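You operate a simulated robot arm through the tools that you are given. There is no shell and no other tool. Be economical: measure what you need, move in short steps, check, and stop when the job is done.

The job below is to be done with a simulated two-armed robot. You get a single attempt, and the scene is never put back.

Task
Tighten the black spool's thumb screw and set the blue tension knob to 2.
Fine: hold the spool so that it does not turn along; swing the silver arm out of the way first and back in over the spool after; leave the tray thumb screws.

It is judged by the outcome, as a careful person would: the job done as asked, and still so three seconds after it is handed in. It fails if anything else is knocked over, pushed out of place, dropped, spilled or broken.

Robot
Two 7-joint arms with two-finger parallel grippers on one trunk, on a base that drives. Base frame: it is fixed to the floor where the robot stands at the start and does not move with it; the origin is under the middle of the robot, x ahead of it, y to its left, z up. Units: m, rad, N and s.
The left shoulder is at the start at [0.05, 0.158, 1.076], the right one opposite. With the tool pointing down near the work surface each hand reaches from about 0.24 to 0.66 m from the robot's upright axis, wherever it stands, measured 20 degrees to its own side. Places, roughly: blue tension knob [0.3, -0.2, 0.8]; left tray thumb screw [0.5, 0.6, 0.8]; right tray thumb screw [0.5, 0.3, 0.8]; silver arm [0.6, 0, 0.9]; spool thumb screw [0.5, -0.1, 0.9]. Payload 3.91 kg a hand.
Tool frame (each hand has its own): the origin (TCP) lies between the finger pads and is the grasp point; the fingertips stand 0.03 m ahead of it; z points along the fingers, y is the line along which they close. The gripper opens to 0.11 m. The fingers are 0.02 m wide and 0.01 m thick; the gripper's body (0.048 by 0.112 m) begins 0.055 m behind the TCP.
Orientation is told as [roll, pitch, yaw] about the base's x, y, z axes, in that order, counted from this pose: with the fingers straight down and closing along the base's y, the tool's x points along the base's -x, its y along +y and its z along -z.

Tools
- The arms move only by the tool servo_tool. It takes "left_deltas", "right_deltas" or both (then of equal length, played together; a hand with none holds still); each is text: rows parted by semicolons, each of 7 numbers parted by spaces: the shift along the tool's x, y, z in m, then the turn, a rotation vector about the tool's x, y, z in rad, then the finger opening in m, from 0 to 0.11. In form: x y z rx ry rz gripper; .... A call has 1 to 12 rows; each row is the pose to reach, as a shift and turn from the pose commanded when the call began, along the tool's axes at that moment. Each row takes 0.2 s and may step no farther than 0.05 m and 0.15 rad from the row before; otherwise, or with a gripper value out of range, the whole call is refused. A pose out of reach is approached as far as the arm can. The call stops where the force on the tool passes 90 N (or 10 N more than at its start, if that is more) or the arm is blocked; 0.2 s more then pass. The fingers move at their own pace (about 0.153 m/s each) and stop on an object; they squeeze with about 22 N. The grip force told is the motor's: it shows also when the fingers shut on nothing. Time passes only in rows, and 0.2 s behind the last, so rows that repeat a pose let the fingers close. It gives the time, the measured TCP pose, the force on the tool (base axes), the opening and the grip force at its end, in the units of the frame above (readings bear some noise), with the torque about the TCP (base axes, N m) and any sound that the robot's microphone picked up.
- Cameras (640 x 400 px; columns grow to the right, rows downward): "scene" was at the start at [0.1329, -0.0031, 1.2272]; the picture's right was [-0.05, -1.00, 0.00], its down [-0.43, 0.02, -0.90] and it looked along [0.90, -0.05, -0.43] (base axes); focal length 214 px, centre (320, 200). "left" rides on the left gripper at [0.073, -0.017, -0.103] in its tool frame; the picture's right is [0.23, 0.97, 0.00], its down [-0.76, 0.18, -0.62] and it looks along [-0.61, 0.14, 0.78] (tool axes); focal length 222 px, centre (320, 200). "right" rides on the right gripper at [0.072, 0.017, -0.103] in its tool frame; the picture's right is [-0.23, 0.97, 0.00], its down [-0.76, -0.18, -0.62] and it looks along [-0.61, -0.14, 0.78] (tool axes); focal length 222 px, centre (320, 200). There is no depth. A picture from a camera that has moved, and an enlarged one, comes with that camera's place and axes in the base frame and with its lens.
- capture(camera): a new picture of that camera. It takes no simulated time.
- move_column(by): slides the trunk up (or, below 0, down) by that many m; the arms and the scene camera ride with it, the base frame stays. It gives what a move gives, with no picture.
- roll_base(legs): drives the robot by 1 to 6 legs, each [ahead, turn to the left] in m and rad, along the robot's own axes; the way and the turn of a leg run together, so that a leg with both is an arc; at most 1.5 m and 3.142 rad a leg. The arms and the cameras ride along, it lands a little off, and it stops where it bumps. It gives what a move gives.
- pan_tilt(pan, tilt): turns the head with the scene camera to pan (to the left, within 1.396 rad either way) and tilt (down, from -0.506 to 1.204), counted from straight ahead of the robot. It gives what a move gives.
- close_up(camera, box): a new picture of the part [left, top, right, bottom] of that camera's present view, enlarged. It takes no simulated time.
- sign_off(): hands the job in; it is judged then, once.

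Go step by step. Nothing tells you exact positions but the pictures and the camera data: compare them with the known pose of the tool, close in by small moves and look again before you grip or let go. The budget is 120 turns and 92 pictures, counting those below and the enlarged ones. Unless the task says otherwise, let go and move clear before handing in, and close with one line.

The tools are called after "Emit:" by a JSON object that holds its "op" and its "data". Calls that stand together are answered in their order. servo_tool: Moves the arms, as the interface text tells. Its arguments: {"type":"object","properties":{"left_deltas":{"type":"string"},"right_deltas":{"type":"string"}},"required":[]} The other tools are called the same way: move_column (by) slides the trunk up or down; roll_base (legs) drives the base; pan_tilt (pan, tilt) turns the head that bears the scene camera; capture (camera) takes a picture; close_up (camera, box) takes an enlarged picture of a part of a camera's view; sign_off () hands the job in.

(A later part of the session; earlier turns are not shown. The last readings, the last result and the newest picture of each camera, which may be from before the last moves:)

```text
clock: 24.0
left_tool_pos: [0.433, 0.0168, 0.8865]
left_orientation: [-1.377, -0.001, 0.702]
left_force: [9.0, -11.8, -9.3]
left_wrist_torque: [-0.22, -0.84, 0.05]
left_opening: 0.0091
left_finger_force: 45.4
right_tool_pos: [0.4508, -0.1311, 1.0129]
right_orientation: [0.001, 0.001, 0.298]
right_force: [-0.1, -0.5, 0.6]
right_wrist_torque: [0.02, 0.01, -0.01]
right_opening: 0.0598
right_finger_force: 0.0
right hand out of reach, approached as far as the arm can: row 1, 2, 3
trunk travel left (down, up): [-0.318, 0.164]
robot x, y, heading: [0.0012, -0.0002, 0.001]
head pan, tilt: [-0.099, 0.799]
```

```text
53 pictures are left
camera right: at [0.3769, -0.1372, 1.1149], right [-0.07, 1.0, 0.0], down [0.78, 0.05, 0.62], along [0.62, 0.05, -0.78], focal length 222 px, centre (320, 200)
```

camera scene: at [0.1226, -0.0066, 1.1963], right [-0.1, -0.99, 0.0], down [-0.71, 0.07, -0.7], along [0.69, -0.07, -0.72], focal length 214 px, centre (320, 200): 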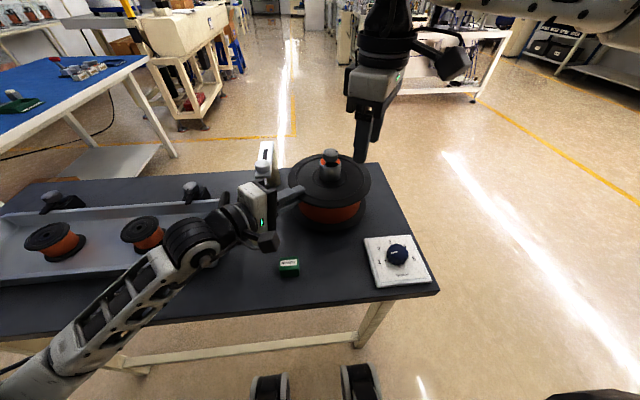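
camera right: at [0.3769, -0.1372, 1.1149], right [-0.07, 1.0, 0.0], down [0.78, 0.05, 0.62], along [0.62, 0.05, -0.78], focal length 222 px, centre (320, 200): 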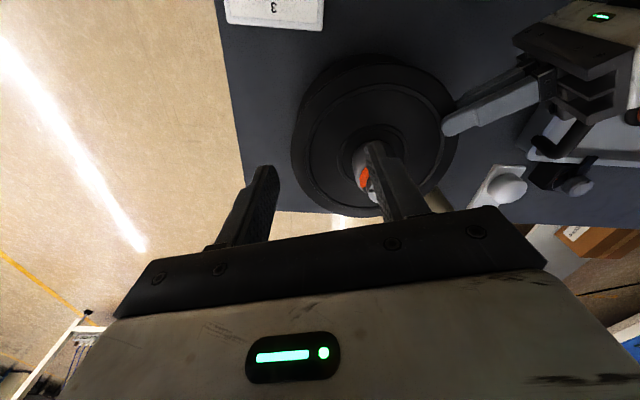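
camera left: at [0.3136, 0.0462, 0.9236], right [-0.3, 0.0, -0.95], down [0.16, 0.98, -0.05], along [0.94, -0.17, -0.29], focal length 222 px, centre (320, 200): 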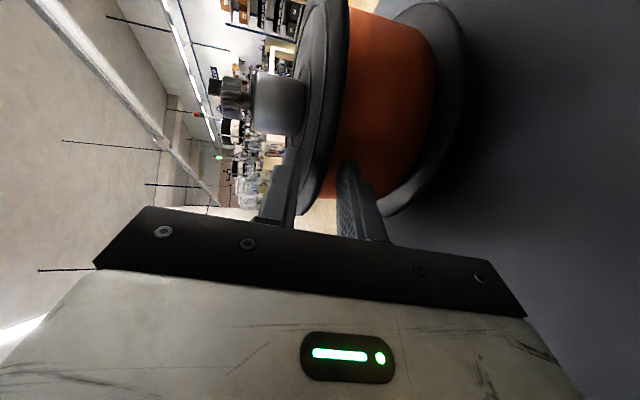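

Emit:
{"op": "servo_tool", "data": {"right_deltas": "0 0 -0.02 0 0 0.14 0.06; 0 0 -0.03 0 0 0.28 0.06; 0 0 -0.03 0 0 0.42 0.06; 0 0 -0.03 0 0 0.56 0.06; 0 0 -0.03 0 0 0.7 0.06; 0 0 -0.03 0 0 0.84 0.06; 0 0 -0.03 0 0 0.98 0.06", "left_deltas": "0 0 -0.001 0 0 0 0; 0 0 -0.001 0 0 0 0; 0 0 -0.001 0 0 0 0; 0 0 -0.001 0 0 0 0; 0 0 -0.001 0 0 0 0; 0 0 -0.001 0 0 0 0; 0 0 -0.001 0 0 0 0"}}

Emit:
{"op": "capture", "data": {"camera": "scene"}}

```text
clock: 25.6
left_tool_pos: [0.4327, 0.0197, 0.888]
left_orientation: [-1.373, 0.0, 0.702]
left_force: [15.6, -13.6, 4.5]
left_wrist_torque: [-0.45, -0.95, 0.46]
left_opening: 0.0089
left_finger_force: 45.2
right_tool_pos: [0.4491, -0.1345, 1.0432]
right_orientation: [0.001, 0.002, -0.683]
right_force: [0.3, 0.8, 0.5]
right_wrist_torque: [0.02, 0.0, 0.0]
right_opening: 0.0602
right_finger_force: 0.1
right hand out of reach, approached as far as the arm can: row 2, 3, 4, 5, 6, 7
trunk travel left (down, up): [-0.318, 0.164]
robot x, y, heading: [-0.0022, -0.0011, -0.002]
head pan, tilt: [-0.099, 0.799]
```

```text
52 pictures are left
camera scene: at [0.1224, -0.0074, 1.1964], right [-0.1, -1.0, 0.0], down [-0.71, 0.07, -0.7], along [0.69, -0.07, -0.72], focal length 214 px, centre (320, 200)
```

scene: 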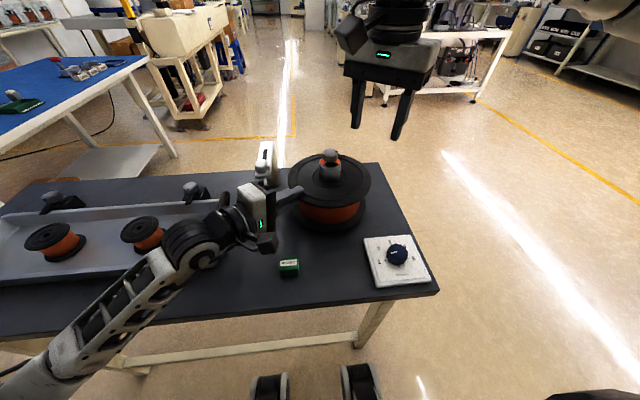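

Emit:
{"op": "servo_tool", "data": {"right_deltas": "0.015 -0.029 0 0 0 -0.137 0.06; 0.03 -0.058 0.005 0 0 -0.273 0.06; 0.045 -0.087 0.01 0 0 -0.41 0.06; 0.06 -0.116 0.013 0 0 -0.546 0.06; 0.0743 -0.1448 0.013 0 0 -0.683 0.06"}}

Emit:
{"op": "servo_tool", "data": {"right_deltas": "-0.04 0.026 0 0 0 0 0.06; -0.08 0.052 0 0 0 0 0.06; -0.12 0.078 0 0 0 0 0.06; -0.16 0.104 0 0 0 0 0.06; -0.204 0.133 0 0 0 0 0.06"}}

```text
clock: 26.8
left_tool_pos: [0.4326, 0.0191, 0.8873]
left_orientation: [-1.374, -0.002, 0.703]
left_force: [14.1, -11.4, 9.9]
left_wrist_torque: [-0.46, -1.05, 0.46]
left_opening: 0.0091
left_finger_force: 45.0
right_tool_pos: [0.2982, -0.2011, 1.0318]
right_orientation: [0.002, 0.001, 0.005]
right_force: [0.1, 0.4, -0.1]
right_wrist_torque: [0.02, 0.03, 0.0]
right_opening: 0.0602
right_finger_force: 0.1
trunk travel left (down, up): [-0.318, 0.164]
robot x, y, heading: [0.0004, 0.0004, 0.002]
head pan, tilt: [-0.099, 0.799]
```

```text
refused: row 5 steps farther than a row can; nothing moved
```

Emit:
{"op": "servo_tool", "data": {"right_deltas": "-0.034 0.022 0 0 0 0 0.06; -0.068 0.044 0 0 0 0 0.06; -0.102 0.066 0 0 0 0 0.06; -0.136 0.088 0 0 0 0 0.06; -0.17 0.11 0 0 0 0 0.06; -0.204 0.133 0 0 0 0 0.06"}}

Emit:
{"op": "capture", "data": {"camera": "scene"}}

```text
clock: 28.2
left_tool_pos: [0.4313, 0.0196, 0.8874]
left_orientation: [-1.376, -0.001, 0.702]
left_force: [11.9, -10.0, 11.7]
left_wrist_torque: [-0.53, -0.97, 0.46]
left_opening: 0.0086
left_finger_force: 44.5
right_tool_pos: [0.45, -0.1311, 1.0226]
right_orientation: [0.002, -0.002, 0.002]
right_force: [0.4, -0.1, 0.4]
right_wrist_torque: [0.04, -0.01, -0.01]
right_opening: 0.0601
right_finger_force: 0.0
right hand out of reach, approached as far as the arm can: row 4, 5, 6
trunk travel left (down, up): [-0.318, 0.164]
robot x, y, heading: [-0.0008, 0.0022, -0.002]
head pan, tilt: [-0.099, 0.799]
```

```text
51 pictures are left
camera scene: at [0.1215, -0.0069, 1.1965], right [-0.1, -1.0, 0.0], down [-0.71, 0.07, -0.7], along [0.69, -0.07, -0.72], focal length 214 px, centre (320, 200)
```

scene: 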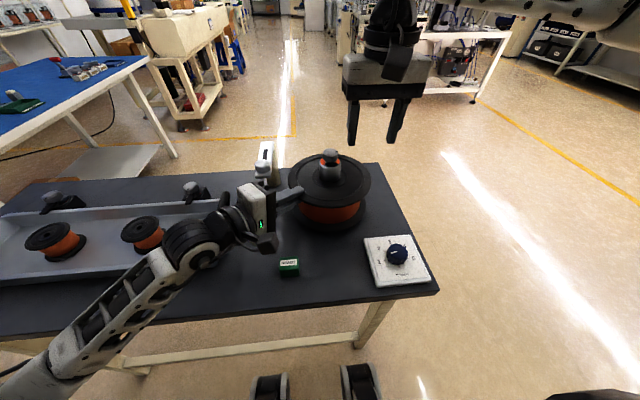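

Emit:
{"op": "servo_tool", "data": {"right_deltas": "0.03 0 0.0 0 0 0 0.06; 0.03 0 0.035 0 0 0 0.06; 0 0 0.035 0 0 0 0.06; -0.027 0.032 0.035 0 0 0 0.06; -0.054 0.064 0.035 0 0 0 0.06"}}

```text
clock: 29.4
left_tool_pos: [0.4322, 0.0184, 0.8869]
left_orientation: [-1.374, 0.0, 0.701]
left_force: [10.1, -8.2, 11.1]
left_wrist_torque: [-0.47, -0.98, 0.39]
left_opening: 0.0087
left_finger_force: 44.8
right_tool_pos: [0.453, -0.1313, 0.9866]
right_orientation: [0.002, 0.001, 0.004]
right_force: [0.7, 0.1, 0.7]
right_wrist_torque: [0.0, 0.01, 0.0]
right_opening: 0.0601
right_finger_force: 0.0
right hand out of reach, approached as far as the arm can: row 4, 5
trunk travel left (down, up): [-0.318, 0.164]
robot x, y, heading: [0.0018, 0.0032, 0.001]
head pan, tilt: [-0.099, 0.799]
```

Emit:
{"op": "servo_tool", "data": {"right_deltas": "-0.025 -0.02 -0.02 0 0 0 0.06; -0.05 -0.04 -0.02 0 0 0 0.06"}}

Emit:
{"op": "pan_tilt", "data": {"pan": -0.6, "tilt": 0.3}}

Emit:
{"op": "capture", "data": {"camera": "scene"}}

```text
clock: 30.0
left_tool_pos: [0.4322, 0.019, 0.8872]
left_orientation: [-1.376, -0.001, 0.703]
left_force: [9.9, -7.7, 12.5]
left_wrist_torque: [-0.51, -0.94, 0.38]
left_opening: 0.0088
left_finger_force: 44.6
right_tool_pos: [0.5001, -0.1733, 1.006]
right_orientation: [0.002, -0.001, 0.004]
right_force: [-0.3, 0.3, -0.9]
right_wrist_torque: [-0.01, 0.01, -0.05]
right_opening: 0.0599
right_finger_force: 0.0
right hand out of reach, approached as far as the arm can: row 2
trunk travel left (down, up): [-0.318, 0.164]
robot x, y, heading: [-0.0002, -0.0016, -0.001]
head pan, tilt: [-0.099, 0.799]
```

```text
clock: 31.0
left_tool_pos: [0.4319, 0.0186, 0.8869]
left_orientation: [-1.374, -0.001, 0.703]
left_force: [9.3, -7.8, 11.8]
left_wrist_torque: [-0.49, -0.98, 0.34]
left_opening: 0.0086
left_finger_force: 45.5
right_tool_pos: [0.4979, -0.1719, 1.0062]
right_orientation: [0.001, -0.002, 0.002]
right_force: [0.1, -0.7, -0.2]
right_wrist_torque: [0.02, 0.0, 0.01]
right_opening: 0.0604
right_finger_force: 0.0
trunk travel left (down, up): [-0.318, 0.164]
robot x, y, heading: [-0.001, -0.0, -0.002]
head pan, tilt: [-0.6, 0.3]
```

```text
50 pictures are left
camera scene: at [0.1181, -0.0514, 1.2408], right [-0.56, -0.83, 0.0], down [-0.24, 0.17, -0.95], along [0.79, -0.54, -0.3], focal length 214 px, centre (320, 200)
```

scene: 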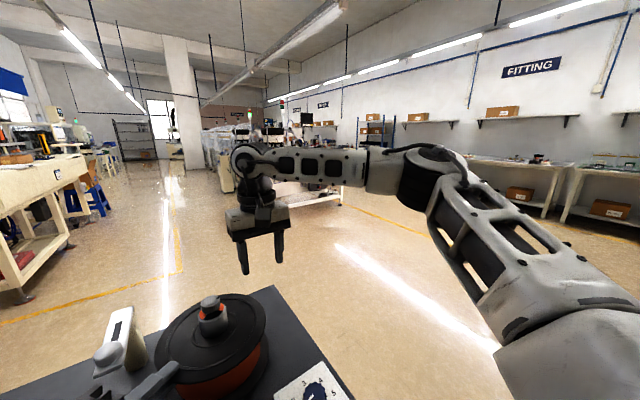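

The right elbow is swung far out to the side, which limits inward reach; mirroring the left arm's working pose, I turn the hand to negative yaw and move inward.

Emit:
{"op": "servo_tool", "data": {"right_deltas": "0 0 0 0 0 0.13 0.06; 0 0 0 0 0 0.26 0.06; 0 0 0 0 0 0.39 0.06; 0 0 0 0 0 0.52 0.06; 0 0 0 0 0 0.65 0.06; 0 0.03 0 0 0 0.75 0.06; 0 0.06 0 0 0 0.8 0.06; -0.003 0.085 0 0 0 0.85 0.06; -0.006 0.105 0 0 0 0.85 0.06"}}

```text
clock: 33.0
left_tool_pos: [0.4314, 0.0198, 0.8876]
left_orientation: [-1.376, 0.0, 0.702]
left_force: [8.1, -6.6, 12.1]
left_wrist_torque: [-0.5, -0.98, 0.26]
left_opening: 0.0084
left_finger_force: 44.7
right_tool_pos: [0.4616, -0.1383, 1.0039]
right_orientation: [0.002, 0.002, -0.847]
right_force: [-0.7, 1.0, -0.1]
right_wrist_torque: [-0.01, -0.02, 0.01]
right_opening: 0.06
right_finger_force: 0.1
right hand out of reach, approached as far as the arm can: row 6, 7, 8, 9
trunk travel left (down, up): [-0.318, 0.164]
robot x, y, heading: [0.0022, 0.0012, -0.002]
head pan, tilt: [-0.6, 0.3]
```

Emit:
{"op": "servo_tool", "data": {"right_deltas": "0.0133 -0.0332 -0.0176 0 0 -0.121 0.06; 0.0266 -0.0663 -0.0351 0 0 -0.242 0.06; 0.04 -0.0994 -0.0527 0 0 -0.363 0.06; 0.0531 -0.1326 -0.0703 0 0 -0.484 0.06; 0.0664 -0.1657 -0.0879 0 0 -0.605 0.06; 0.0797 -0.1989 -0.1054 0 0 -0.726 0.06; 0.093 -0.232 -0.123 0 0 -0.847 0.06"}}

Emit:
{"op": "servo_tool", "data": {"right_deltas": "-0.0305 0.022 0.012 0 0 0.0855 0.06; -0.061 0.044 0.024 0 0 0.171 0.06; -0.0915 0.066 0.036 0 0 0.256 0.06; -0.122 0.088 0.048 0 0 0.342 0.06; -0.153 0.1 0.06 0 0 0.428 0.06; -0.183 0.11 0.072 0 0 0.513 0.06; -0.214 0.12 0.084 0 0 0.6 0.06; -0.244 0.135 0.096 0 0 0.685 0.06; -0.2785 0.155 0.108 0 0 0.77 0.06"}}

Emit:
{"op": "capture", "data": {"camera": "scene"}}

```text
clock: 34.6
left_tool_pos: [0.4307, 0.0185, 0.8881]
left_orientation: [-1.375, 0.001, 0.702]
left_force: [7.2, -6.9, 11.9]
left_wrist_torque: [-0.41, -0.99, 0.14]
left_opening: 0.0086
left_finger_force: 44.7
right_tool_pos: [0.2243, -0.2214, 1.1231]
right_orientation: [0.001, 0.0, 0.003]
right_force: [-0.2, 0.5, -0.4]
right_wrist_torque: [0.0, 0.04, -0.02]
right_opening: 0.0599
right_finger_force: 0.1
trunk travel left (down, up): [-0.318, 0.164]
robot x, y, heading: [0.0006, -0.0009, -0.004]
head pan, tilt: [-0.6, 0.3]
```

```text
clock: 36.6
left_tool_pos: [0.432, 0.0201, 0.8882]
left_orientation: [-1.375, 0.0, 0.701]
left_force: [3.4, -4.2, 11.0]
left_wrist_torque: [-0.51, -0.91, 0.04]
left_opening: 0.0084
left_finger_force: 45.0
right_tool_pos: [0.4559, -0.1353, 1.0112]
right_orientation: [0.006, -0.002, -0.771]
right_force: [0.5, 0.3, -0.2]
right_wrist_torque: [0.0, 0.01, 0.0]
right_opening: 0.0598
right_finger_force: 0.1
right hand out of reach, approached as far as the arm can: row 7, 8, 9
trunk travel left (down, up): [-0.318, 0.164]
robot x, y, heading: [0.0017, 0.0019, 0.002]
head pan, tilt: [-0.6, 0.3]
```

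```text
49 pictures are left
camera scene: at [0.1175, -0.0511, 1.2409], right [-0.56, -0.83, 0.0], down [-0.24, 0.17, -0.96], along [0.79, -0.54, -0.3], focal length 214 px, centre (320, 200)
```

scene: 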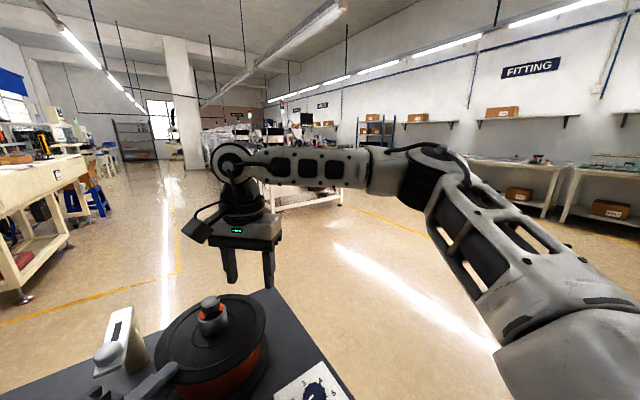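

The right hand can't get over the screw, so I'll swap roles: the left hand turns the screw (it reached that area easily) and the right holds the flange from the near-right. First I release the left and back it out, and pull the right back.

Emit:
{"op": "servo_tool", "data": {"left_deltas": "0 0 0 0 0 0 0.025; 0 0 0 0 0 0 0.03; 0 0.004 -0.02 0 0 0 0.04; 0 0.008 -0.04 0 0 0 0.05; 0 0.014 -0.07 0 0 0 0.05; 0 -0.02 -0.08 0 0 0 0.05; 0 -0.06 -0.09 0 0 0 0.05; 0 -0.1 -0.1 0 0 0 0.05", "right_deltas": "0.02 -0.02 0 0 0 -0.09 0.06; 0.04 -0.04 0 0 0 -0.18 0.06; 0.06 -0.06 0 0 0 -0.27 0.06; 0.08 -0.08 0 0 0 -0.36 0.06; 0.08 -0.1 0 0 0 -0.45 0.06; 0.08 -0.12 0 0 0 -0.54 0.06; 0.08 -0.14 0 0 0 -0.63 0.06; 0.08 -0.14 0 0 0 -0.77 0.06"}}

Emit:
{"op": "pan_tilt", "data": {"pan": -0.1, "tilt": 0.8}}

Emit:
{"op": "capture", "data": {"camera": "scene"}}

```text
clock: 38.4
left_tool_pos: [0.3875, 0.0784, 1.0029]
left_orientation: [-1.371, 0.0, 0.7]
left_force: [-0.4, 0.5, 0.0]
left_wrist_torque: [-0.02, 0.01, -0.03]
left_opening: 0.05
left_finger_force: 0.1
left hand out of reach, approached as far as the arm can: row 8
right_tool_pos: [0.3009, -0.1823, 1.0083]
right_orientation: [0.0, 0.0, 0.001]
right_force: [0.3, -0.1, -0.4]
right_wrist_torque: [-0.02, 0.01, -0.01]
right_opening: 0.0599
right_finger_force: 0.0
trunk travel left (down, up): [-0.318, 0.164]
robot x, y, heading: [-0.0025, 0.0005, -0.006]
head pan, tilt: [-0.6, 0.3]
```

```text
clock: 39.3
left_tool_pos: [0.3872, 0.0783, 1.0033]
left_orientation: [-1.373, 0.002, 0.7]
left_force: [0.1, 0.0, 0.3]
left_wrist_torque: [-0.01, -0.04, -0.04]
left_opening: 0.0504
left_finger_force: 0.1
right_tool_pos: [0.302, -0.1805, 1.0082]
right_orientation: [0.0, -0.001, -0.001]
right_force: [0.3, -0.1, 0.1]
right_wrist_torque: [0.0, -0.01, 0.0]
right_opening: 0.0601
right_finger_force: 0.0
trunk travel left (down, up): [-0.318, 0.164]
robot x, y, heading: [0.0016, -0.0007, -0.0]
head pan, tilt: [-0.099, 0.799]
```

```text
48 pictures are left
camera scene: at [0.1214, -0.0062, 1.1965], right [-0.1, -0.99, 0.0], down [-0.71, 0.07, -0.7], along [0.69, -0.07, -0.72], focal length 214 px, centre (320, 200)
```

scene: 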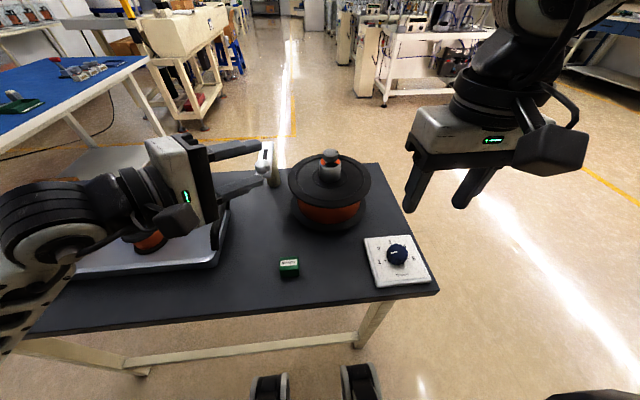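

Emit:
{"op": "servo_tool", "data": {"left_deltas": "0 0 0 -0.14 0 0 0.06; 0 0 0 -0.28 0 0 0.06; 0 0 0 -0.42 0 0 0.06; 0 0 0 -0.56 0 0 0.06; 0 0 0 -0.7 0 0 0.06; 0 0 0 -0.84 0 0 0.06; 0 0 0 -0.98 0 0 0.06; 0 0 0 -1.12 0 0 0.06; 0 0 0 -1.25 0 0 0.06; 0 0 0 -1.373 0 0 0.06"}}

```text
clock: 41.5
left_tool_pos: [0.3854, 0.0805, 1.0035]
left_orientation: [0.002, 0.001, 0.701]
left_force: [0.6, 0.1, -0.4]
left_wrist_torque: [-0.03, 0.0, 0.01]
left_opening: 0.0601
left_finger_force: 0.0
right_tool_pos: [0.3021, -0.1819, 1.0093]
right_orientation: [0.0, -0.002, 0.0]
right_force: [0.1, -0.1, 0.5]
right_wrist_torque: [-0.03, -0.01, 0.03]
right_opening: 0.0601
right_finger_force: 0.0
trunk travel left (down, up): [-0.318, 0.164]
robot x, y, heading: [0.0004, -0.0013, 0.004]
head pan, tilt: [-0.099, 0.799]
```

Emit:
{"op": "servo_tool", "data": {"left_deltas": "0.001 -0.038 -0.017 0 0 0 0.06; 0.002 -0.076 -0.017 0 0 0 0.06; 0.003 -0.114 -0.017 0 0 0 0.06; 0.004 -0.152 -0.017 0 0 0 0.06; 0.0043 -0.189 -0.017 0 0 0 0.06"}}

Emit:
{"op": "capture", "data": {"camera": "left"}}

```text
clock: 42.7
left_tool_pos: [0.5029, -0.0684, 1.0209]
left_orientation: [0.002, 0.0, 0.699]
left_force: [0.0, 0.7, 0.9]
left_wrist_torque: [0.01, 0.03, -0.01]
left_opening: 0.06
left_finger_force: 0.1
right_tool_pos: [0.3013, -0.1814, 1.0092]
right_orientation: [0.001, 0.002, 0.002]
right_force: [0.9, 0.8, -0.2]
right_wrist_torque: [0.0, -0.02, 0.02]
right_opening: 0.0598
right_finger_force: 0.0
trunk travel left (down, up): [-0.318, 0.164]
robot x, y, heading: [0.0016, -0.0012, -0.0]
head pan, tilt: [-0.099, 0.799]
```

```text
47 pictures are left
camera left: at [0.4575, -0.1282, 1.1251], right [-0.8, 0.6, 0.0], down [0.47, 0.62, 0.62], along [0.37, 0.5, -0.78], focal length 222 px, centre (320, 200)
```

left: 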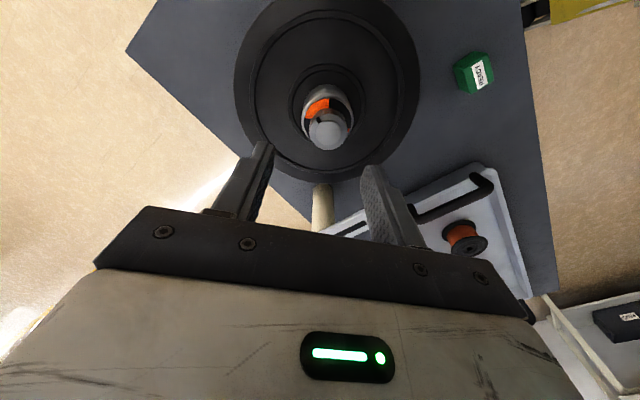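

The left hand reaches over the screw. I test how far it can pre-turn there.

Emit:
{"op": "servo_tool", "data": {"left_deltas": "0 0 0 0 0 -0.15 0.06; 0 0 0 0 0 -0.3 0.06; 0 0 0 0 0 -0.45 0.06; 0 0 0 0 0 -0.6 0.06; 0 0 0 0 0 -0.75 0.06; 0 0 0 0 0 -0.9 0.06; 0 0 0 0 0 -1.05 0.06; 0 0 0 0 0 -1.2 0.06"}}

```text
clock: 44.5
left_tool_pos: [0.5044, -0.0682, 1.0187]
left_orientation: [0.002, -0.001, 1.904]
left_force: [0.0, -0.1, 0.2]
left_wrist_torque: [-0.02, 0.0, 0.0]
left_opening: 0.06
left_finger_force: 0.2
right_tool_pos: [0.3026, -0.1809, 1.0078]
right_orientation: [-0.002, -0.001, -0.001]
right_force: [-0.8, 0.7, 0.1]
right_wrist_torque: [-0.01, -0.01, 0.03]
right_opening: 0.0598
right_finger_force: 0.2
trunk travel left (down, up): [-0.318, 0.164]
robot x, y, heading: [0.0035, 0.0017, -0.002]
head pan, tilt: [-0.099, 0.799]
```

Wide yaw range available (to 1.9 rad). Now the right hand: move to near-right staging and turn into the mirrored holding pose.

Emit:
{"op": "servo_tool", "data": {"right_deltas": "-0.018 -0.004 0 0 0 0.14 0.06; -0.036 -0.008 0 0 0 0.28 0.06; -0.053 -0.012 0 0 0 0.42 0.06; -0.071 -0.016 0 0 0 0.56 0.06; -0.089 -0.021 0 0 0 0.7 0.06"}}

Emit:
{"op": "servo_tool", "data": {"right_deltas": "0 0 0 -0.14 0 0 0.06; 0 0 0 -0.28 0 0 0.06; 0 0 0 -0.42 0 0 0.06; 0 0 0 -0.56 0 0 0.06; 0 0 0 -0.7 0 0 0.06; 0 0 0 -0.84 0 0 0.06; 0 0 0 -0.98 0 0 0.06; 0 0 0 -1.12 0 0 0.06; 0 0 0 -1.25 0 0 0.06; 0 0 0 -1.37 0 0 0.06"}}

Emit:
{"op": "capture", "data": {"camera": "scene"}}

```text
clock: 45.7
left_tool_pos: [0.5055, -0.0685, 1.0187]
left_orientation: [0.002, -0.001, 1.902]
left_force: [-0.5, 0.1, -0.6]
left_wrist_torque: [-0.01, -0.01, 0.01]
left_opening: 0.0601
left_finger_force: 0.1
right_tool_pos: [0.3899, -0.2038, 1.0086]
right_orientation: [-0.001, 0.0, -0.702]
right_force: [-0.3, -0.4, 0.2]
right_wrist_torque: [-0.03, 0.02, 0.01]
right_opening: 0.0599
right_finger_force: 0.2
trunk travel left (down, up): [-0.318, 0.164]
robot x, y, heading: [-0.0013, 0.0033, 0.002]
head pan, tilt: [-0.099, 0.799]
```

```text
clock: 47.9
left_tool_pos: [0.5046, -0.068, 1.0189]
left_orientation: [0.001, 0.0, 1.902]
left_force: [-0.5, -0.6, -0.5]
left_wrist_torque: [-0.02, -0.01, -0.01]
left_opening: 0.06
left_finger_force: 0.1
right_tool_pos: [0.3909, -0.2015, 1.0086]
right_orientation: [1.371, -0.001, -0.7]
right_force: [2.0, 0.2, 0.1]
right_wrist_torque: [0.01, 0.01, 0.02]
right_opening: 0.0601
right_finger_force: 0.2
trunk travel left (down, up): [-0.318, 0.164]
robot x, y, heading: [0.0026, -0.0021, -0.003]
head pan, tilt: [-0.099, 0.799]
```

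```text
46 pictures are left
camera scene: at [0.1214, -0.0061, 1.1965], right [-0.1, -1.0, 0.0], down [-0.71, 0.07, -0.7], along [0.69, -0.07, -0.72], focal length 214 px, centre (320, 200)
```

scene: 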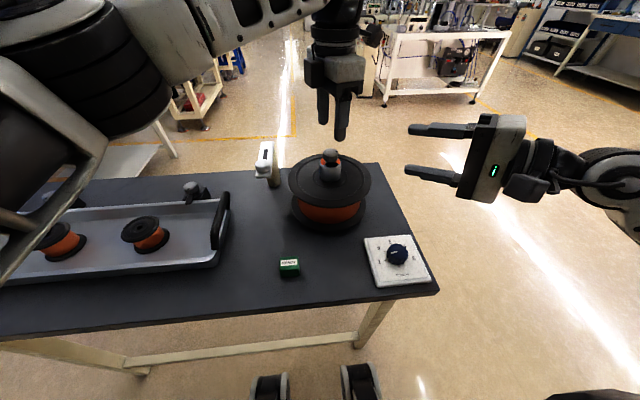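

Emit:
{"op": "servo_tool", "data": {"right_deltas": "0 -0.03 0.006 0 0 0 0.06; 0 -0.06 0.012 0 0 0 0.06; 0 -0.09 0.018 0 0 0 0.06; 0 -0.12 0.0245 0 0 0 0.06"}}

Emit:
{"op": "capture", "data": {"camera": "scene"}}

Emit:
{"op": "capture", "data": {"camera": "right"}}

```text
clock: 48.9
left_tool_pos: [0.5051, -0.0689, 1.0195]
left_orientation: [0.003, 0.002, 1.9]
left_force: [0.1, 0.0, -0.8]
left_wrist_torque: [-0.02, -0.03, -0.02]
left_opening: 0.0599
left_finger_force: 0.1
right_tool_pos: [0.3908, -0.2019, 0.8848]
right_orientation: [1.369, -0.001, -0.701]
right_force: [0.7, -0.4, 0.4]
right_wrist_torque: [0.01, -0.02, 0.0]
right_opening: 0.0599
right_finger_force: 0.0
trunk travel left (down, up): [-0.318, 0.164]
robot x, y, heading: [-0.0019, 0.0011, 0.001]
head pan, tilt: [-0.099, 0.799]
```

```text
45 pictures are left
camera scene: at [0.1214, -0.0061, 1.1965], right [-0.1, -1.0, 0.0], down [-0.71, 0.07, -0.7], along [0.69, -0.07, -0.72], focal length 214 px, centre (320, 200)
```

scene: 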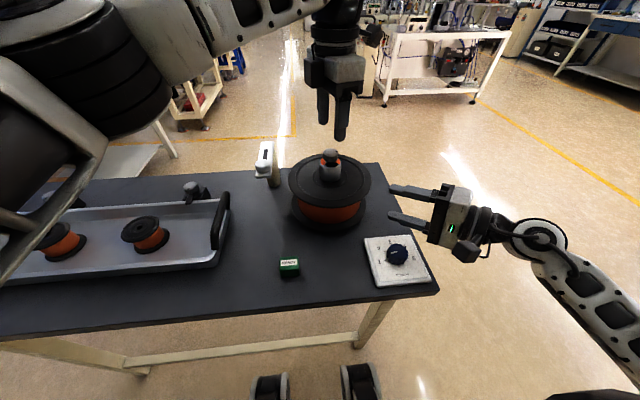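

```text
44 pictures are left
camera right: at [0.2715, -0.2295, 0.9223], right [0.3, 0.0, 0.95], down [0.17, -0.98, -0.05], along [0.94, 0.17, -0.29], focal length 222 px, centre (320, 200)
```

right: 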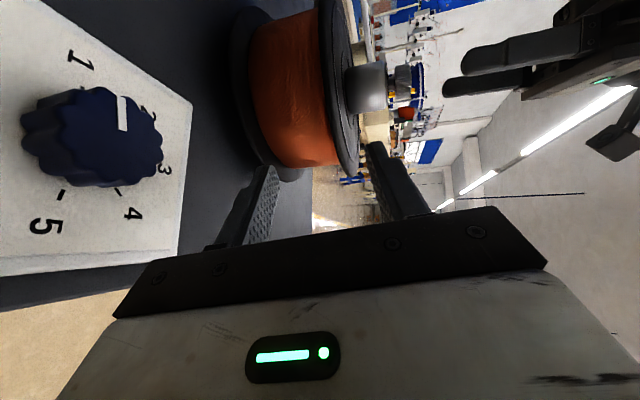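

Emit:
{"op": "servo_tool", "data": {"right_deltas": "0 0.005 0.02 0 0 0 0.06; 0 0.01 0.04 0 0 0 0.06; 0 0.0165 0.0634 0 0 0 0.06; 0 0.0165 0.0634 0 0 0 0.035; 0 0.0165 0.0634 0 0 0 0.022; 0 0.0165 0.0634 0 0 0 0.022"}}

Emit:
{"op": "close_up", "data": {"camera": "right", "box": [240, 100, 420, 240]}}

Emit:
{"op": "close_up", "data": {"camera": "scene", "box": [260, 130, 400, 240]}}

```text
clock: 50.3
left_tool_pos: [0.5041, -0.0674, 1.0207]
left_orientation: [0.003, -0.001, 1.9]
left_force: [0.4, -0.4, 0.5]
left_wrist_torque: [-0.02, -0.03, 0.0]
left_opening: 0.0599
left_finger_force: 0.1
right_tool_pos: [0.4334, -0.1525, 0.8885]
right_orientation: [1.371, 0.0, -0.699]
right_force: [0.3, 0.5, -0.5]
right_wrist_torque: [0.0, 0.01, -0.03]
right_opening: 0.0219
right_finger_force: 0.0
trunk travel left (down, up): [-0.318, 0.164]
robot x, y, heading: [-0.0008, 0.0002, 0.001]
head pan, tilt: [-0.099, 0.799]
```

```text
2.86 times, centred on (330, 170) of right
camera zoom: at [0.3144, -0.1809, 0.9258], right [0.3, 0.0, 0.95], down [0.17, -0.98, -0.05], along [0.94, 0.17, -0.29], focal length 635 px, centre (291, 286)
```

zoom: 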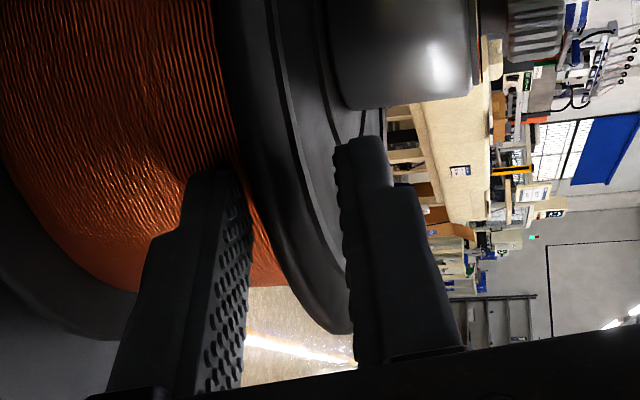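

```text
3.64 times, centred on (330, 185) of scene
camera zoom: at [0.1214, -0.0061, 1.1965], right [-0.1, -1.0, 0.0], down [-0.71, 0.07, -0.7], along [0.69, -0.07, -0.72], focal length 780 px, centre (284, 254)
```

zoom: 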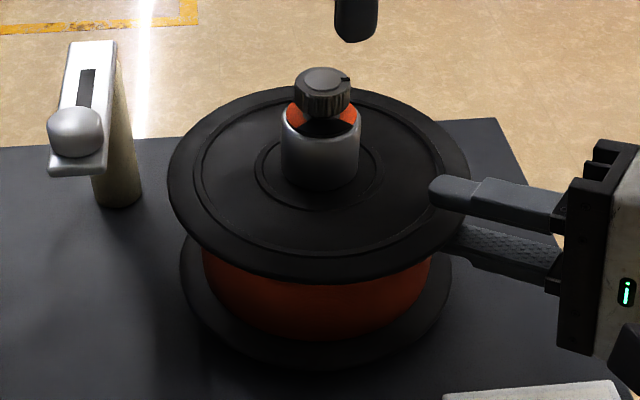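

Emit:
{"op": "servo_tool", "data": {"right_deltas": "0 0.001 0 0 0 0 0.012; 0 0.001 0 0 0 0 0; 0 0.001 0 0 0 0 0"}}

Emit:
{"op": "capture", "data": {"camera": "left"}}

```text
clock: 51.1
left_tool_pos: [0.5053, -0.0697, 1.0195]
left_orientation: [0.002, -0.003, 1.901]
left_force: [0.0, 0.5, -0.2]
left_wrist_torque: [0.0, 0.0, 0.0]
left_opening: 0.0602
left_finger_force: 0.1
right_tool_pos: [0.4328, -0.1538, 0.8863]
right_orientation: [1.363, 0.0, -0.697]
right_force: [-4.2, -1.4, -18.3]
right_wrist_torque: [-0.05, -0.79, 0.16]
right_opening: 0.0094
right_finger_force: 44.9
trunk travel left (down, up): [-0.318, 0.164]
robot x, y, heading: [-0.0004, -0.0017, -0.006]
head pan, tilt: [-0.099, 0.799]
```

```text
41 pictures are left
camera left: at [0.544, -0.1316, 1.1225], right [-0.85, -0.53, 0.0], down [-0.41, 0.66, 0.62], along [-0.33, 0.53, -0.78], focal length 222 px, centre (320, 200)
```

left: 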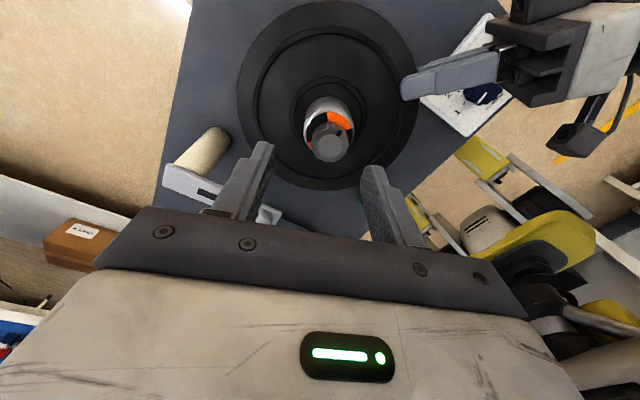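

Right hand holds the flange. I correct the left hand over the screw and lower part-way to check.

Emit:
{"op": "servo_tool", "data": {"left_deltas": "-0.0015 0.004 0.017 0 0 0 0.06; -0.0026 0.0076 0.034 0 0 0 0.06; -0.0026 0.0076 0.034 0 0 0 0.06", "right_deltas": "0 -0.001 0 0 0 0 0; 0 -0.002 0 0 0 0 0; 0 -0.003 0 0 0 0 0"}}

Emit:
{"op": "capture", "data": {"camera": "left"}}

Emit:
{"op": "close_up", "data": {"camera": "scene", "box": [270, 100, 390, 190]}}

```text
clock: 51.9
left_tool_pos: [0.4971, -0.0667, 0.9851]
left_orientation: [0.002, -0.002, 1.9]
left_force: [0.0, 0.3, -0.9]
left_wrist_torque: [0.04, 0.01, -0.01]
left_opening: 0.0601
left_finger_force: 0.1
right_tool_pos: [0.4337, -0.1531, 0.8872]
right_orientation: [1.369, 0.001, -0.702]
right_force: [-2.5, -2.1, -14.9]
right_wrist_torque: [0.02, -0.7, 0.13]
right_opening: 0.009
right_finger_force: 44.9
trunk travel left (down, up): [-0.318, 0.164]
robot x, y, heading: [-0.001, -0.0012, -0.003]
head pan, tilt: [-0.099, 0.799]
```

```text
40 pictures are left
camera left: at [0.5357, -0.131, 1.0883], right [-0.85, -0.53, 0.0], down [-0.41, 0.66, 0.62], along [-0.33, 0.53, -0.78], focal length 222 px, centre (320, 200)
```

left: 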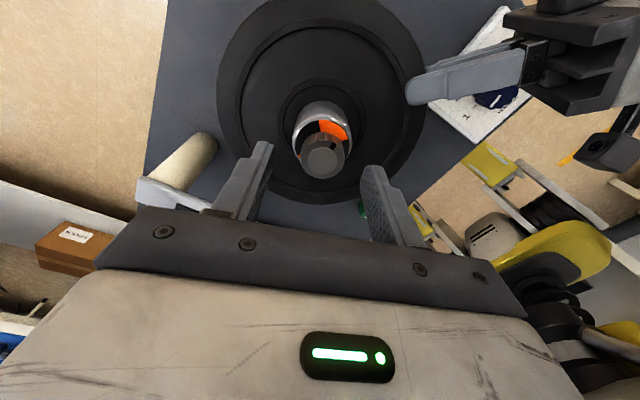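

```text
4.44 times, centred on (330, 145) of scene
camera zoom: at [0.1219, -0.0066, 1.1964], right [-0.1, -0.99, 0.0], down [-0.71, 0.07, -0.7], along [0.69, -0.07, -0.72], focal length 953 px, centre (276, 444)
```

zoom: 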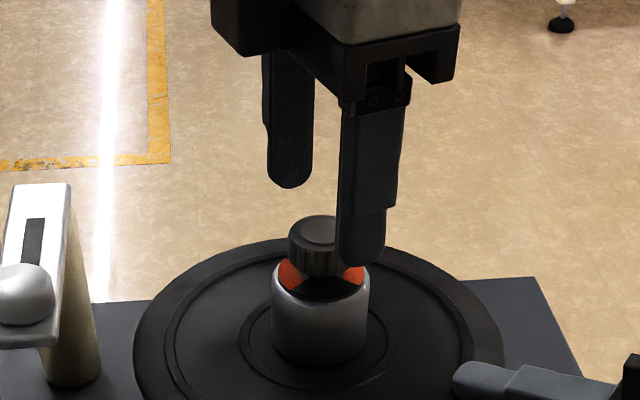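

Emit:
{"op": "servo_tool", "data": {"left_deltas": "-0.004 0 0.015 0 0 0 0.055; -0.004 0 0.03 0 0 0 0.055; -0.004 0 0.04 0 0 0 0.055"}}

Emit:
{"op": "close_up", "data": {"camera": "scene", "box": [270, 100, 390, 190]}}

Emit:
{"op": "close_up", "data": {"camera": "left", "box": [220, 90, 440, 240]}}

```text
clock: 52.7
left_tool_pos: [0.4963, -0.0642, 0.9446]
left_orientation: [0.002, 0.0, 1.902]
left_force: [-0.7, -0.7, 0.9]
left_wrist_torque: [-0.02, -0.02, 0.02]
left_opening: 0.055
left_finger_force: 0.0
right_tool_pos: [0.4322, -0.1535, 0.8876]
right_orientation: [1.371, 0.0, -0.701]
right_force: [-3.1, -1.3, -12.9]
right_wrist_torque: [0.08, -0.74, 0.17]
right_opening: 0.0091
right_finger_force: 44.9
trunk travel left (down, up): [-0.318, 0.164]
robot x, y, heading: [0.0023, -0.0016, -0.003]
head pan, tilt: [-0.099, 0.799]
```

```text
4.44 times, centred on (330, 145) of scene
camera zoom: at [0.1218, -0.0065, 1.1964], right [-0.1, -1.0, 0.0], down [-0.71, 0.07, -0.7], along [0.69, -0.07, -0.72], focal length 953 px, centre (276, 444)
```

zoom: 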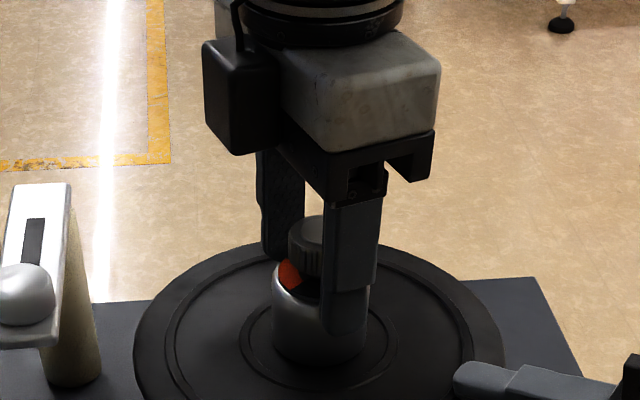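

```text
2.67 times, centred on (330, 165) of left
camera zoom: at [0.5349, -0.1264, 1.0489], right [-0.85, -0.53, 0.0], down [-0.41, 0.66, 0.62], along [-0.33, 0.53, -0.78], focal length 592 px, centre (293, 293)
```

zoom: 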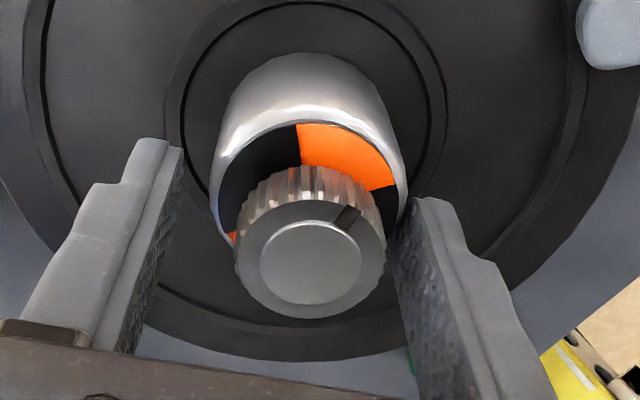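

Fingers flank the screw; I raise 6 mm to clear the hub, centre, and close.

Emit:
{"op": "servo_tool", "data": {"left_deltas": "0 0.004 -0.006 0 0 0 0.055; 0 0.004 -0.006 0 0 0 0.03; 0 0.004 -0.006 0 0 0 0.0; 0 0.004 -0.006 0 0 0 0.0"}}

Emit:
{"op": "close_up", "data": {"camera": "left", "box": [220, 90, 440, 240]}}

```text
clock: 53.7
left_tool_pos: [0.4946, -0.0653, 0.9499]
left_orientation: [-0.001, -0.001, 1.905]
left_force: [13.9, 3.4, -12.3]
left_wrist_torque: [-0.81, -0.79, 0.08]
left_opening: 0.0474
left_finger_force: 45.1
right_tool_pos: [0.4327, -0.1535, 0.8861]
right_orientation: [1.37, 0.002, -0.699]
right_force: [-14.8, -10.4, -4.0]
right_wrist_torque: [0.19, -0.79, 0.67]
right_opening: 0.0092
right_finger_force: 45.1
trunk travel left (down, up): [-0.318, 0.164]
robot x, y, heading: [-0.0028, -0.0014, 0.001]
head pan, tilt: [-0.099, 0.799]
```

```text
2.67 times, centred on (330, 165) of left
camera zoom: at [0.5328, -0.1282, 1.0541], right [-0.85, -0.53, 0.0], down [-0.42, 0.66, 0.62], along [-0.33, 0.53, -0.78], focal length 592 px, centre (293, 293)
```

zoom: 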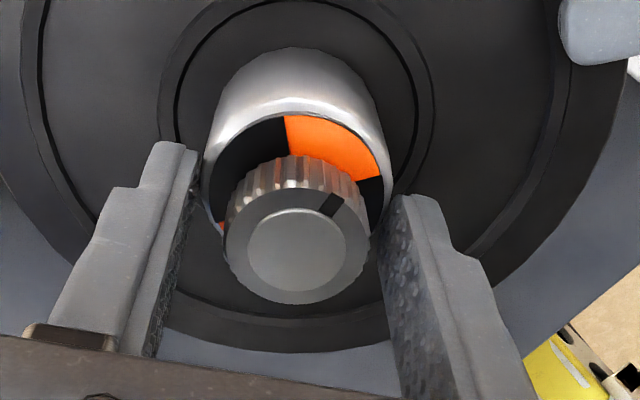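

The fingers closed on the hub, not the knob; I open, rise another 9 mm and close again.

Emit:
{"op": "servo_tool", "data": {"left_deltas": "0 0 0 0 0 0 0.055; 0 0 0 0 0 0 0.06; 0 -0.001 -0.009 0 0 0 0.055; 0 -0.001 -0.009 0 0 0 0.035; 0 -0.001 -0.009 0 0 0 0; 0 -0.001 -0.009 0 0 0 0"}}

Emit:
{"op": "close_up", "data": {"camera": "left", "box": [220, 90, 440, 240]}}

Emit:
{"op": "close_up", "data": {"camera": "scene", "box": [270, 100, 390, 190]}}

```text
clock: 55.1
left_tool_pos: [0.4935, -0.0639, 0.961]
left_orientation: [0.0, -0.002, 1.901]
left_force: [4.3, 0.4, 2.1]
left_wrist_torque: [0.21, -0.08, -0.06]
left_opening: 0.0314
left_finger_force: 45.5
right_tool_pos: [0.4329, -0.1531, 0.8874]
right_orientation: [1.369, 0.0, -0.7]
right_force: [-3.6, -1.4, -6.5]
right_wrist_torque: [0.16, -0.83, 0.19]
right_opening: 0.0089
right_finger_force: 44.9
trunk travel left (down, up): [-0.318, 0.164]
robot x, y, heading: [-0.0022, 0.0007, 0.0]
head pan, tilt: [-0.099, 0.799]
```

```text
2.67 times, centred on (330, 165) of left
camera zoom: at [0.5325, -0.1278, 1.0645], right [-0.85, -0.53, 0.0], down [-0.42, 0.66, 0.62], along [-0.33, 0.53, -0.78], focal length 592 px, centre (293, 293)
```

zoom: 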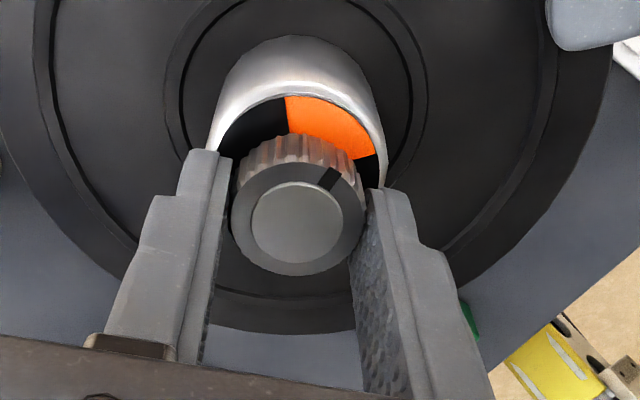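

```text
4.44 times, centred on (330, 145) of scene
camera zoom: at [0.1218, -0.0065, 1.1965], right [-0.1, -1.0, 0.0], down [-0.71, 0.07, -0.7], along [0.69, -0.07, -0.72], focal length 953 px, centre (276, 444)
```

zoom: 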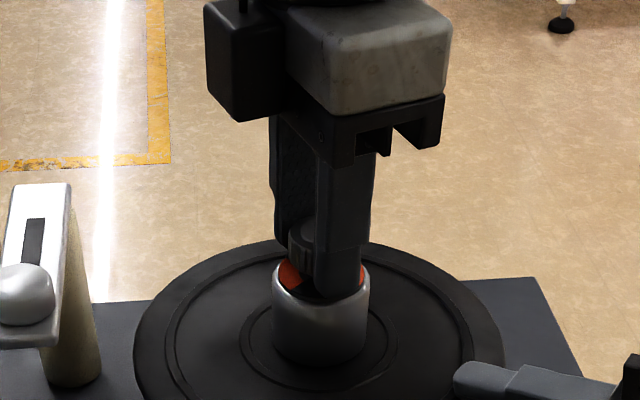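

Now gripping the knob, centred. First clockwise stroke.

Emit:
{"op": "servo_tool", "data": {"left_deltas": "0 0 0 0 0 0.12 0; 0 0 0 0 0 0.24 0; 0 0 0 0 0 0.36 0; 0 0 0 0 0 0.48 0; 0 0 0 0 0 0.6 0"}}

Emit:
{"op": "close_up", "data": {"camera": "left", "box": [220, 90, 440, 240]}}

```text
clock: 56.3
left_tool_pos: [0.4947, -0.0645, 0.9612]
left_orientation: [-0.005, 0.0, 1.303]
left_force: [29.0, -1.5, 8.7]
left_wrist_torque: [-0.32, -0.1, 0.09]
left_opening: 0.0316
left_finger_force: 45.0
right_tool_pos: [0.433, -0.1524, 0.8877]
right_orientation: [1.371, 0.003, -0.699]
right_force: [-12.9, -7.9, -1.7]
right_wrist_torque: [0.24, -0.82, 0.69]
right_opening: 0.0092
right_finger_force: 44.7
trunk travel left (down, up): [-0.318, 0.164]
robot x, y, heading: [-0.0022, -0.0017, 0.001]
head pan, tilt: [-0.099, 0.799]
```

```text
2.67 times, centred on (330, 165) of left
camera zoom: at [0.4913, -0.1388, 1.0646], right [-1.0, 0.04, -0.01], down [0.03, 0.78, 0.62], along [0.03, 0.62, -0.78], focal length 592 px, centre (293, 293)
```

zoom: 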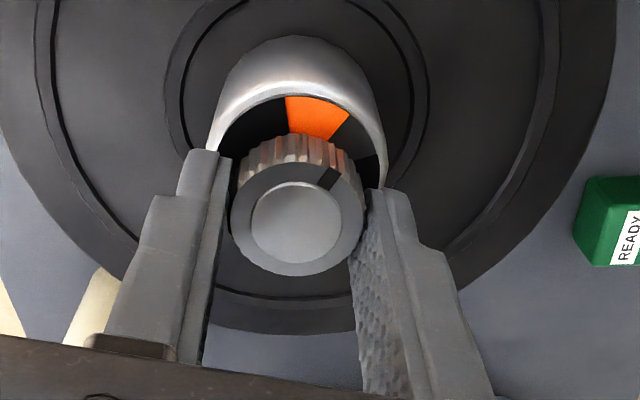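

The knob turns with the hand and the orange indicator shrinks. I continue, easing a slight side load.

Emit:
{"op": "servo_tool", "data": {"left_deltas": "-0.0005 -0.002 0 0 0 0.1 0; -0.0005 -0.002 0 0 0 0.2 0; -0.0005 -0.002 0 0 0 0.3 0; -0.0005 -0.002 0 0 0 0.4 0; -0.0005 -0.002 0 0 0 0.5 0; -0.0005 -0.002 0 0 0 0.6 0"}}

Emit:
{"op": "close_up", "data": {"camera": "left", "box": [220, 90, 440, 240]}}

```text
clock: 57.7
left_tool_pos: [0.4968, -0.0646, 0.9601]
left_orientation: [0.0, -0.005, 0.7]
left_force: [27.7, -3.4, 13.8]
left_wrist_torque: [-0.4, 0.06, 0.07]
left_opening: 0.0315
left_finger_force: 45.2
right_tool_pos: [0.4325, -0.1533, 0.8877]
right_orientation: [1.37, 0.002, -0.702]
right_force: [-10.1, -5.8, -1.4]
right_wrist_torque: [0.29, -0.81, 0.6]
right_opening: 0.009
right_finger_force: 45.4
trunk travel left (down, up): [-0.318, 0.164]
robot x, y, heading: [-0.0002, 0.0011, -0.002]
head pan, tilt: [-0.099, 0.799]
```

```text
2.67 times, centred on (330, 165) of left
camera zoom: at [0.4516, -0.1254, 1.0642], right [-0.8, 0.6, 0.0], down [0.46, 0.63, 0.63], along [0.38, 0.5, -0.78], focal length 592 px, centre (293, 293)
```

zoom: 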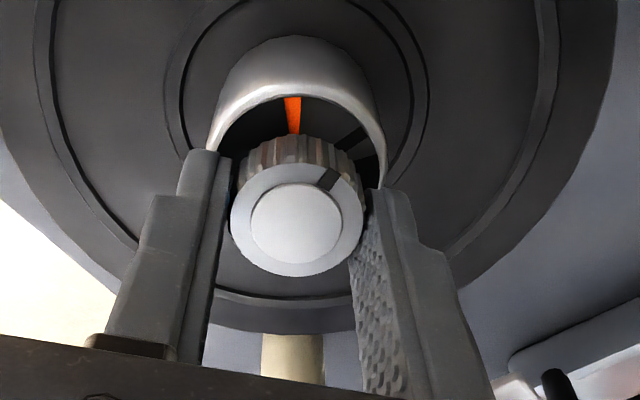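

A sliver of orange remains. I continue in small steps.

Emit:
{"op": "servo_tool", "data": {"left_deltas": "-0.0015 -0.0012 0 0 0 0.08 0; -0.002 -0.0015 0 0 0 0.16 0; -0.002 -0.0015 0 0 0 0.22 0; -0.002 -0.0015 0 0 0 0.22 0"}}

Emit:
{"op": "close_up", "data": {"camera": "left", "box": [220, 90, 440, 240]}}

```text
clock: 58.7
left_tool_pos: [0.4958, -0.0655, 0.9602]
left_orientation: [-0.001, 0.001, 0.476]
left_force: [10.2, -9.7, 12.7]
left_wrist_torque: [0.36, -1.2, 0.05]
left_opening: 0.0317
left_finger_force: 45.8
right_tool_pos: [0.4327, -0.1531, 0.8866]
right_orientation: [1.371, -0.002, -0.7]
right_force: [3.5, 5.2, -4.6]
right_wrist_torque: [0.27, -0.86, 0.06]
right_opening: 0.0093
right_finger_force: 44.6
trunk travel left (down, up): [-0.318, 0.164]
robot x, y, heading: [-0.001, 0.0006, 0.001]
head pan, tilt: [-0.099, 0.799]
```

```text
2.67 times, centred on (330, 165) of left
camera zoom: at [0.4404, -0.1146, 1.0643], right [-0.65, 0.76, 0.0], down [0.6, 0.51, 0.62], along [0.47, 0.4, -0.78], focal length 592 px, centre (293, 293)
```

zoom: 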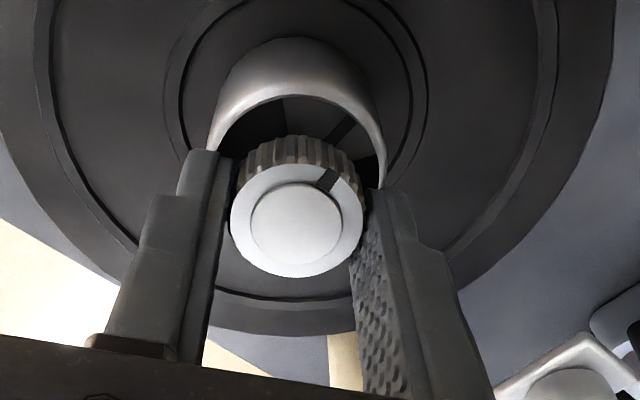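

Orange is gone but no end-stop torque yet; I go on gently watching the torque.

Emit:
{"op": "servo_tool", "data": {"left_deltas": "0 0 0 0 0 0.05 0; 0 0 0 0 0 0.1 0; 0 0 0 0 0 0.15 0"}}

Emit:
{"op": "close_up", "data": {"camera": "left", "box": [220, 90, 440, 240]}}

```text
clock: 59.5
left_tool_pos: [0.4985, -0.0667, 0.9611]
left_orientation: [0.0, 0.004, 0.328]
left_force: [4.0, -13.8, 13.8]
left_wrist_torque: [0.07, -0.74, 0.07]
left_opening: 0.0316
left_finger_force: 44.8
right_tool_pos: [0.4334, -0.1524, 0.887]
right_orientation: [1.371, 0.002, -0.699]
right_force: [9.7, 10.1, -5.4]
right_wrist_torque: [0.26, -0.88, -0.15]
right_opening: 0.0093
right_finger_force: 45.4
trunk travel left (down, up): [-0.318, 0.164]
robot x, y, heading: [0.0005, -0.0006, -0.0]
head pan, tilt: [-0.099, 0.799]
```

```text
2.67 times, centred on (330, 165) of left
camera zoom: at [0.4342, -0.1059, 1.0644], right [-0.53, 0.85, 0.0], down [0.66, 0.42, 0.62], along [0.53, 0.33, -0.78], focal length 592 px, centre (293, 293)
```

zoom: 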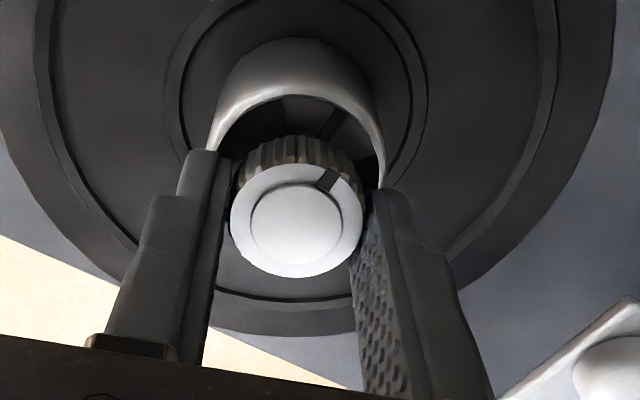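

Emit:
{"op": "servo_tool", "data": {"left_deltas": "0 0 0 0 0 0.07 0; 0 0 0 0 0 0.14 0; 0 0 0 0 0 0.21 0; 0 0 0 0 0 0.28 0; 0 0 0 0 0 0.35 0"}}

Emit:
{"op": "close_up", "data": {"camera": "left", "box": [220, 90, 440, 240]}}

Emit:
{"op": "close_up", "data": {"camera": "scene", "box": [260, 110, 420, 230]}}

```text
clock: 60.7
left_tool_pos: [0.4987, -0.0677, 0.9577]
left_orientation: [-0.006, 0.001, -0.024]
left_force: [7.0, -26.6, -0.9]
left_wrist_torque: [-0.23, -0.15, 0.47]
left_opening: 0.0319
left_finger_force: 45.1
right_tool_pos: [0.433, -0.1536, 0.8873]
right_orientation: [1.371, 0.001, -0.7]
right_force: [5.0, 15.5, 0.6]
right_wrist_torque: [0.34, -0.94, 0.14]
right_opening: 0.0093
right_finger_force: 45.3
trunk travel left (down, up): [-0.318, 0.164]
robot x, y, heading: [0.0004, 0.0021, 0.004]
head pan, tilt: [-0.099, 0.799]
```

```text
2.67 times, centred on (330, 165) of left
camera zoom: at [0.4249, -0.0826, 1.0632], right [-0.21, 0.98, 0.0], down [0.77, 0.16, 0.62], along [0.61, 0.12, -0.78], focal length 592 px, centre (293, 293)
```

zoom: 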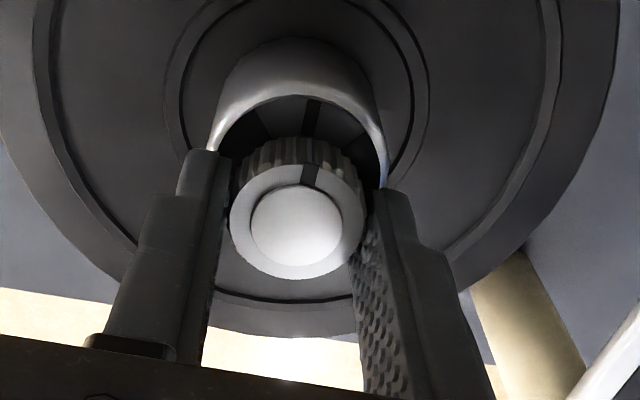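

```text
3.33 times, centred on (340, 170) of scene
camera zoom: at [0.1224, -0.0075, 1.1962], right [-0.1, -0.99, 0.0], down [-0.71, 0.07, -0.7], along [0.69, -0.07, -0.72], focal length 715 px, centre (253, 300)
```

zoom: 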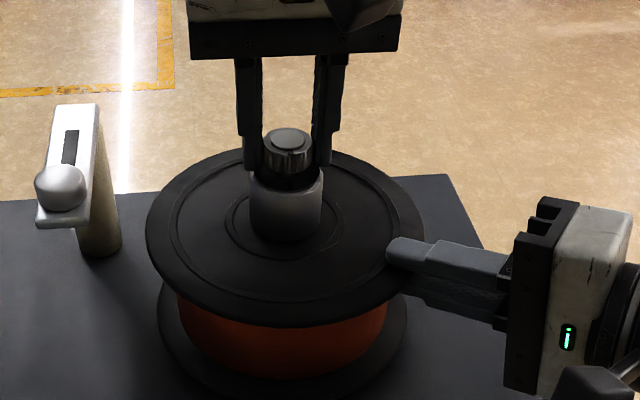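

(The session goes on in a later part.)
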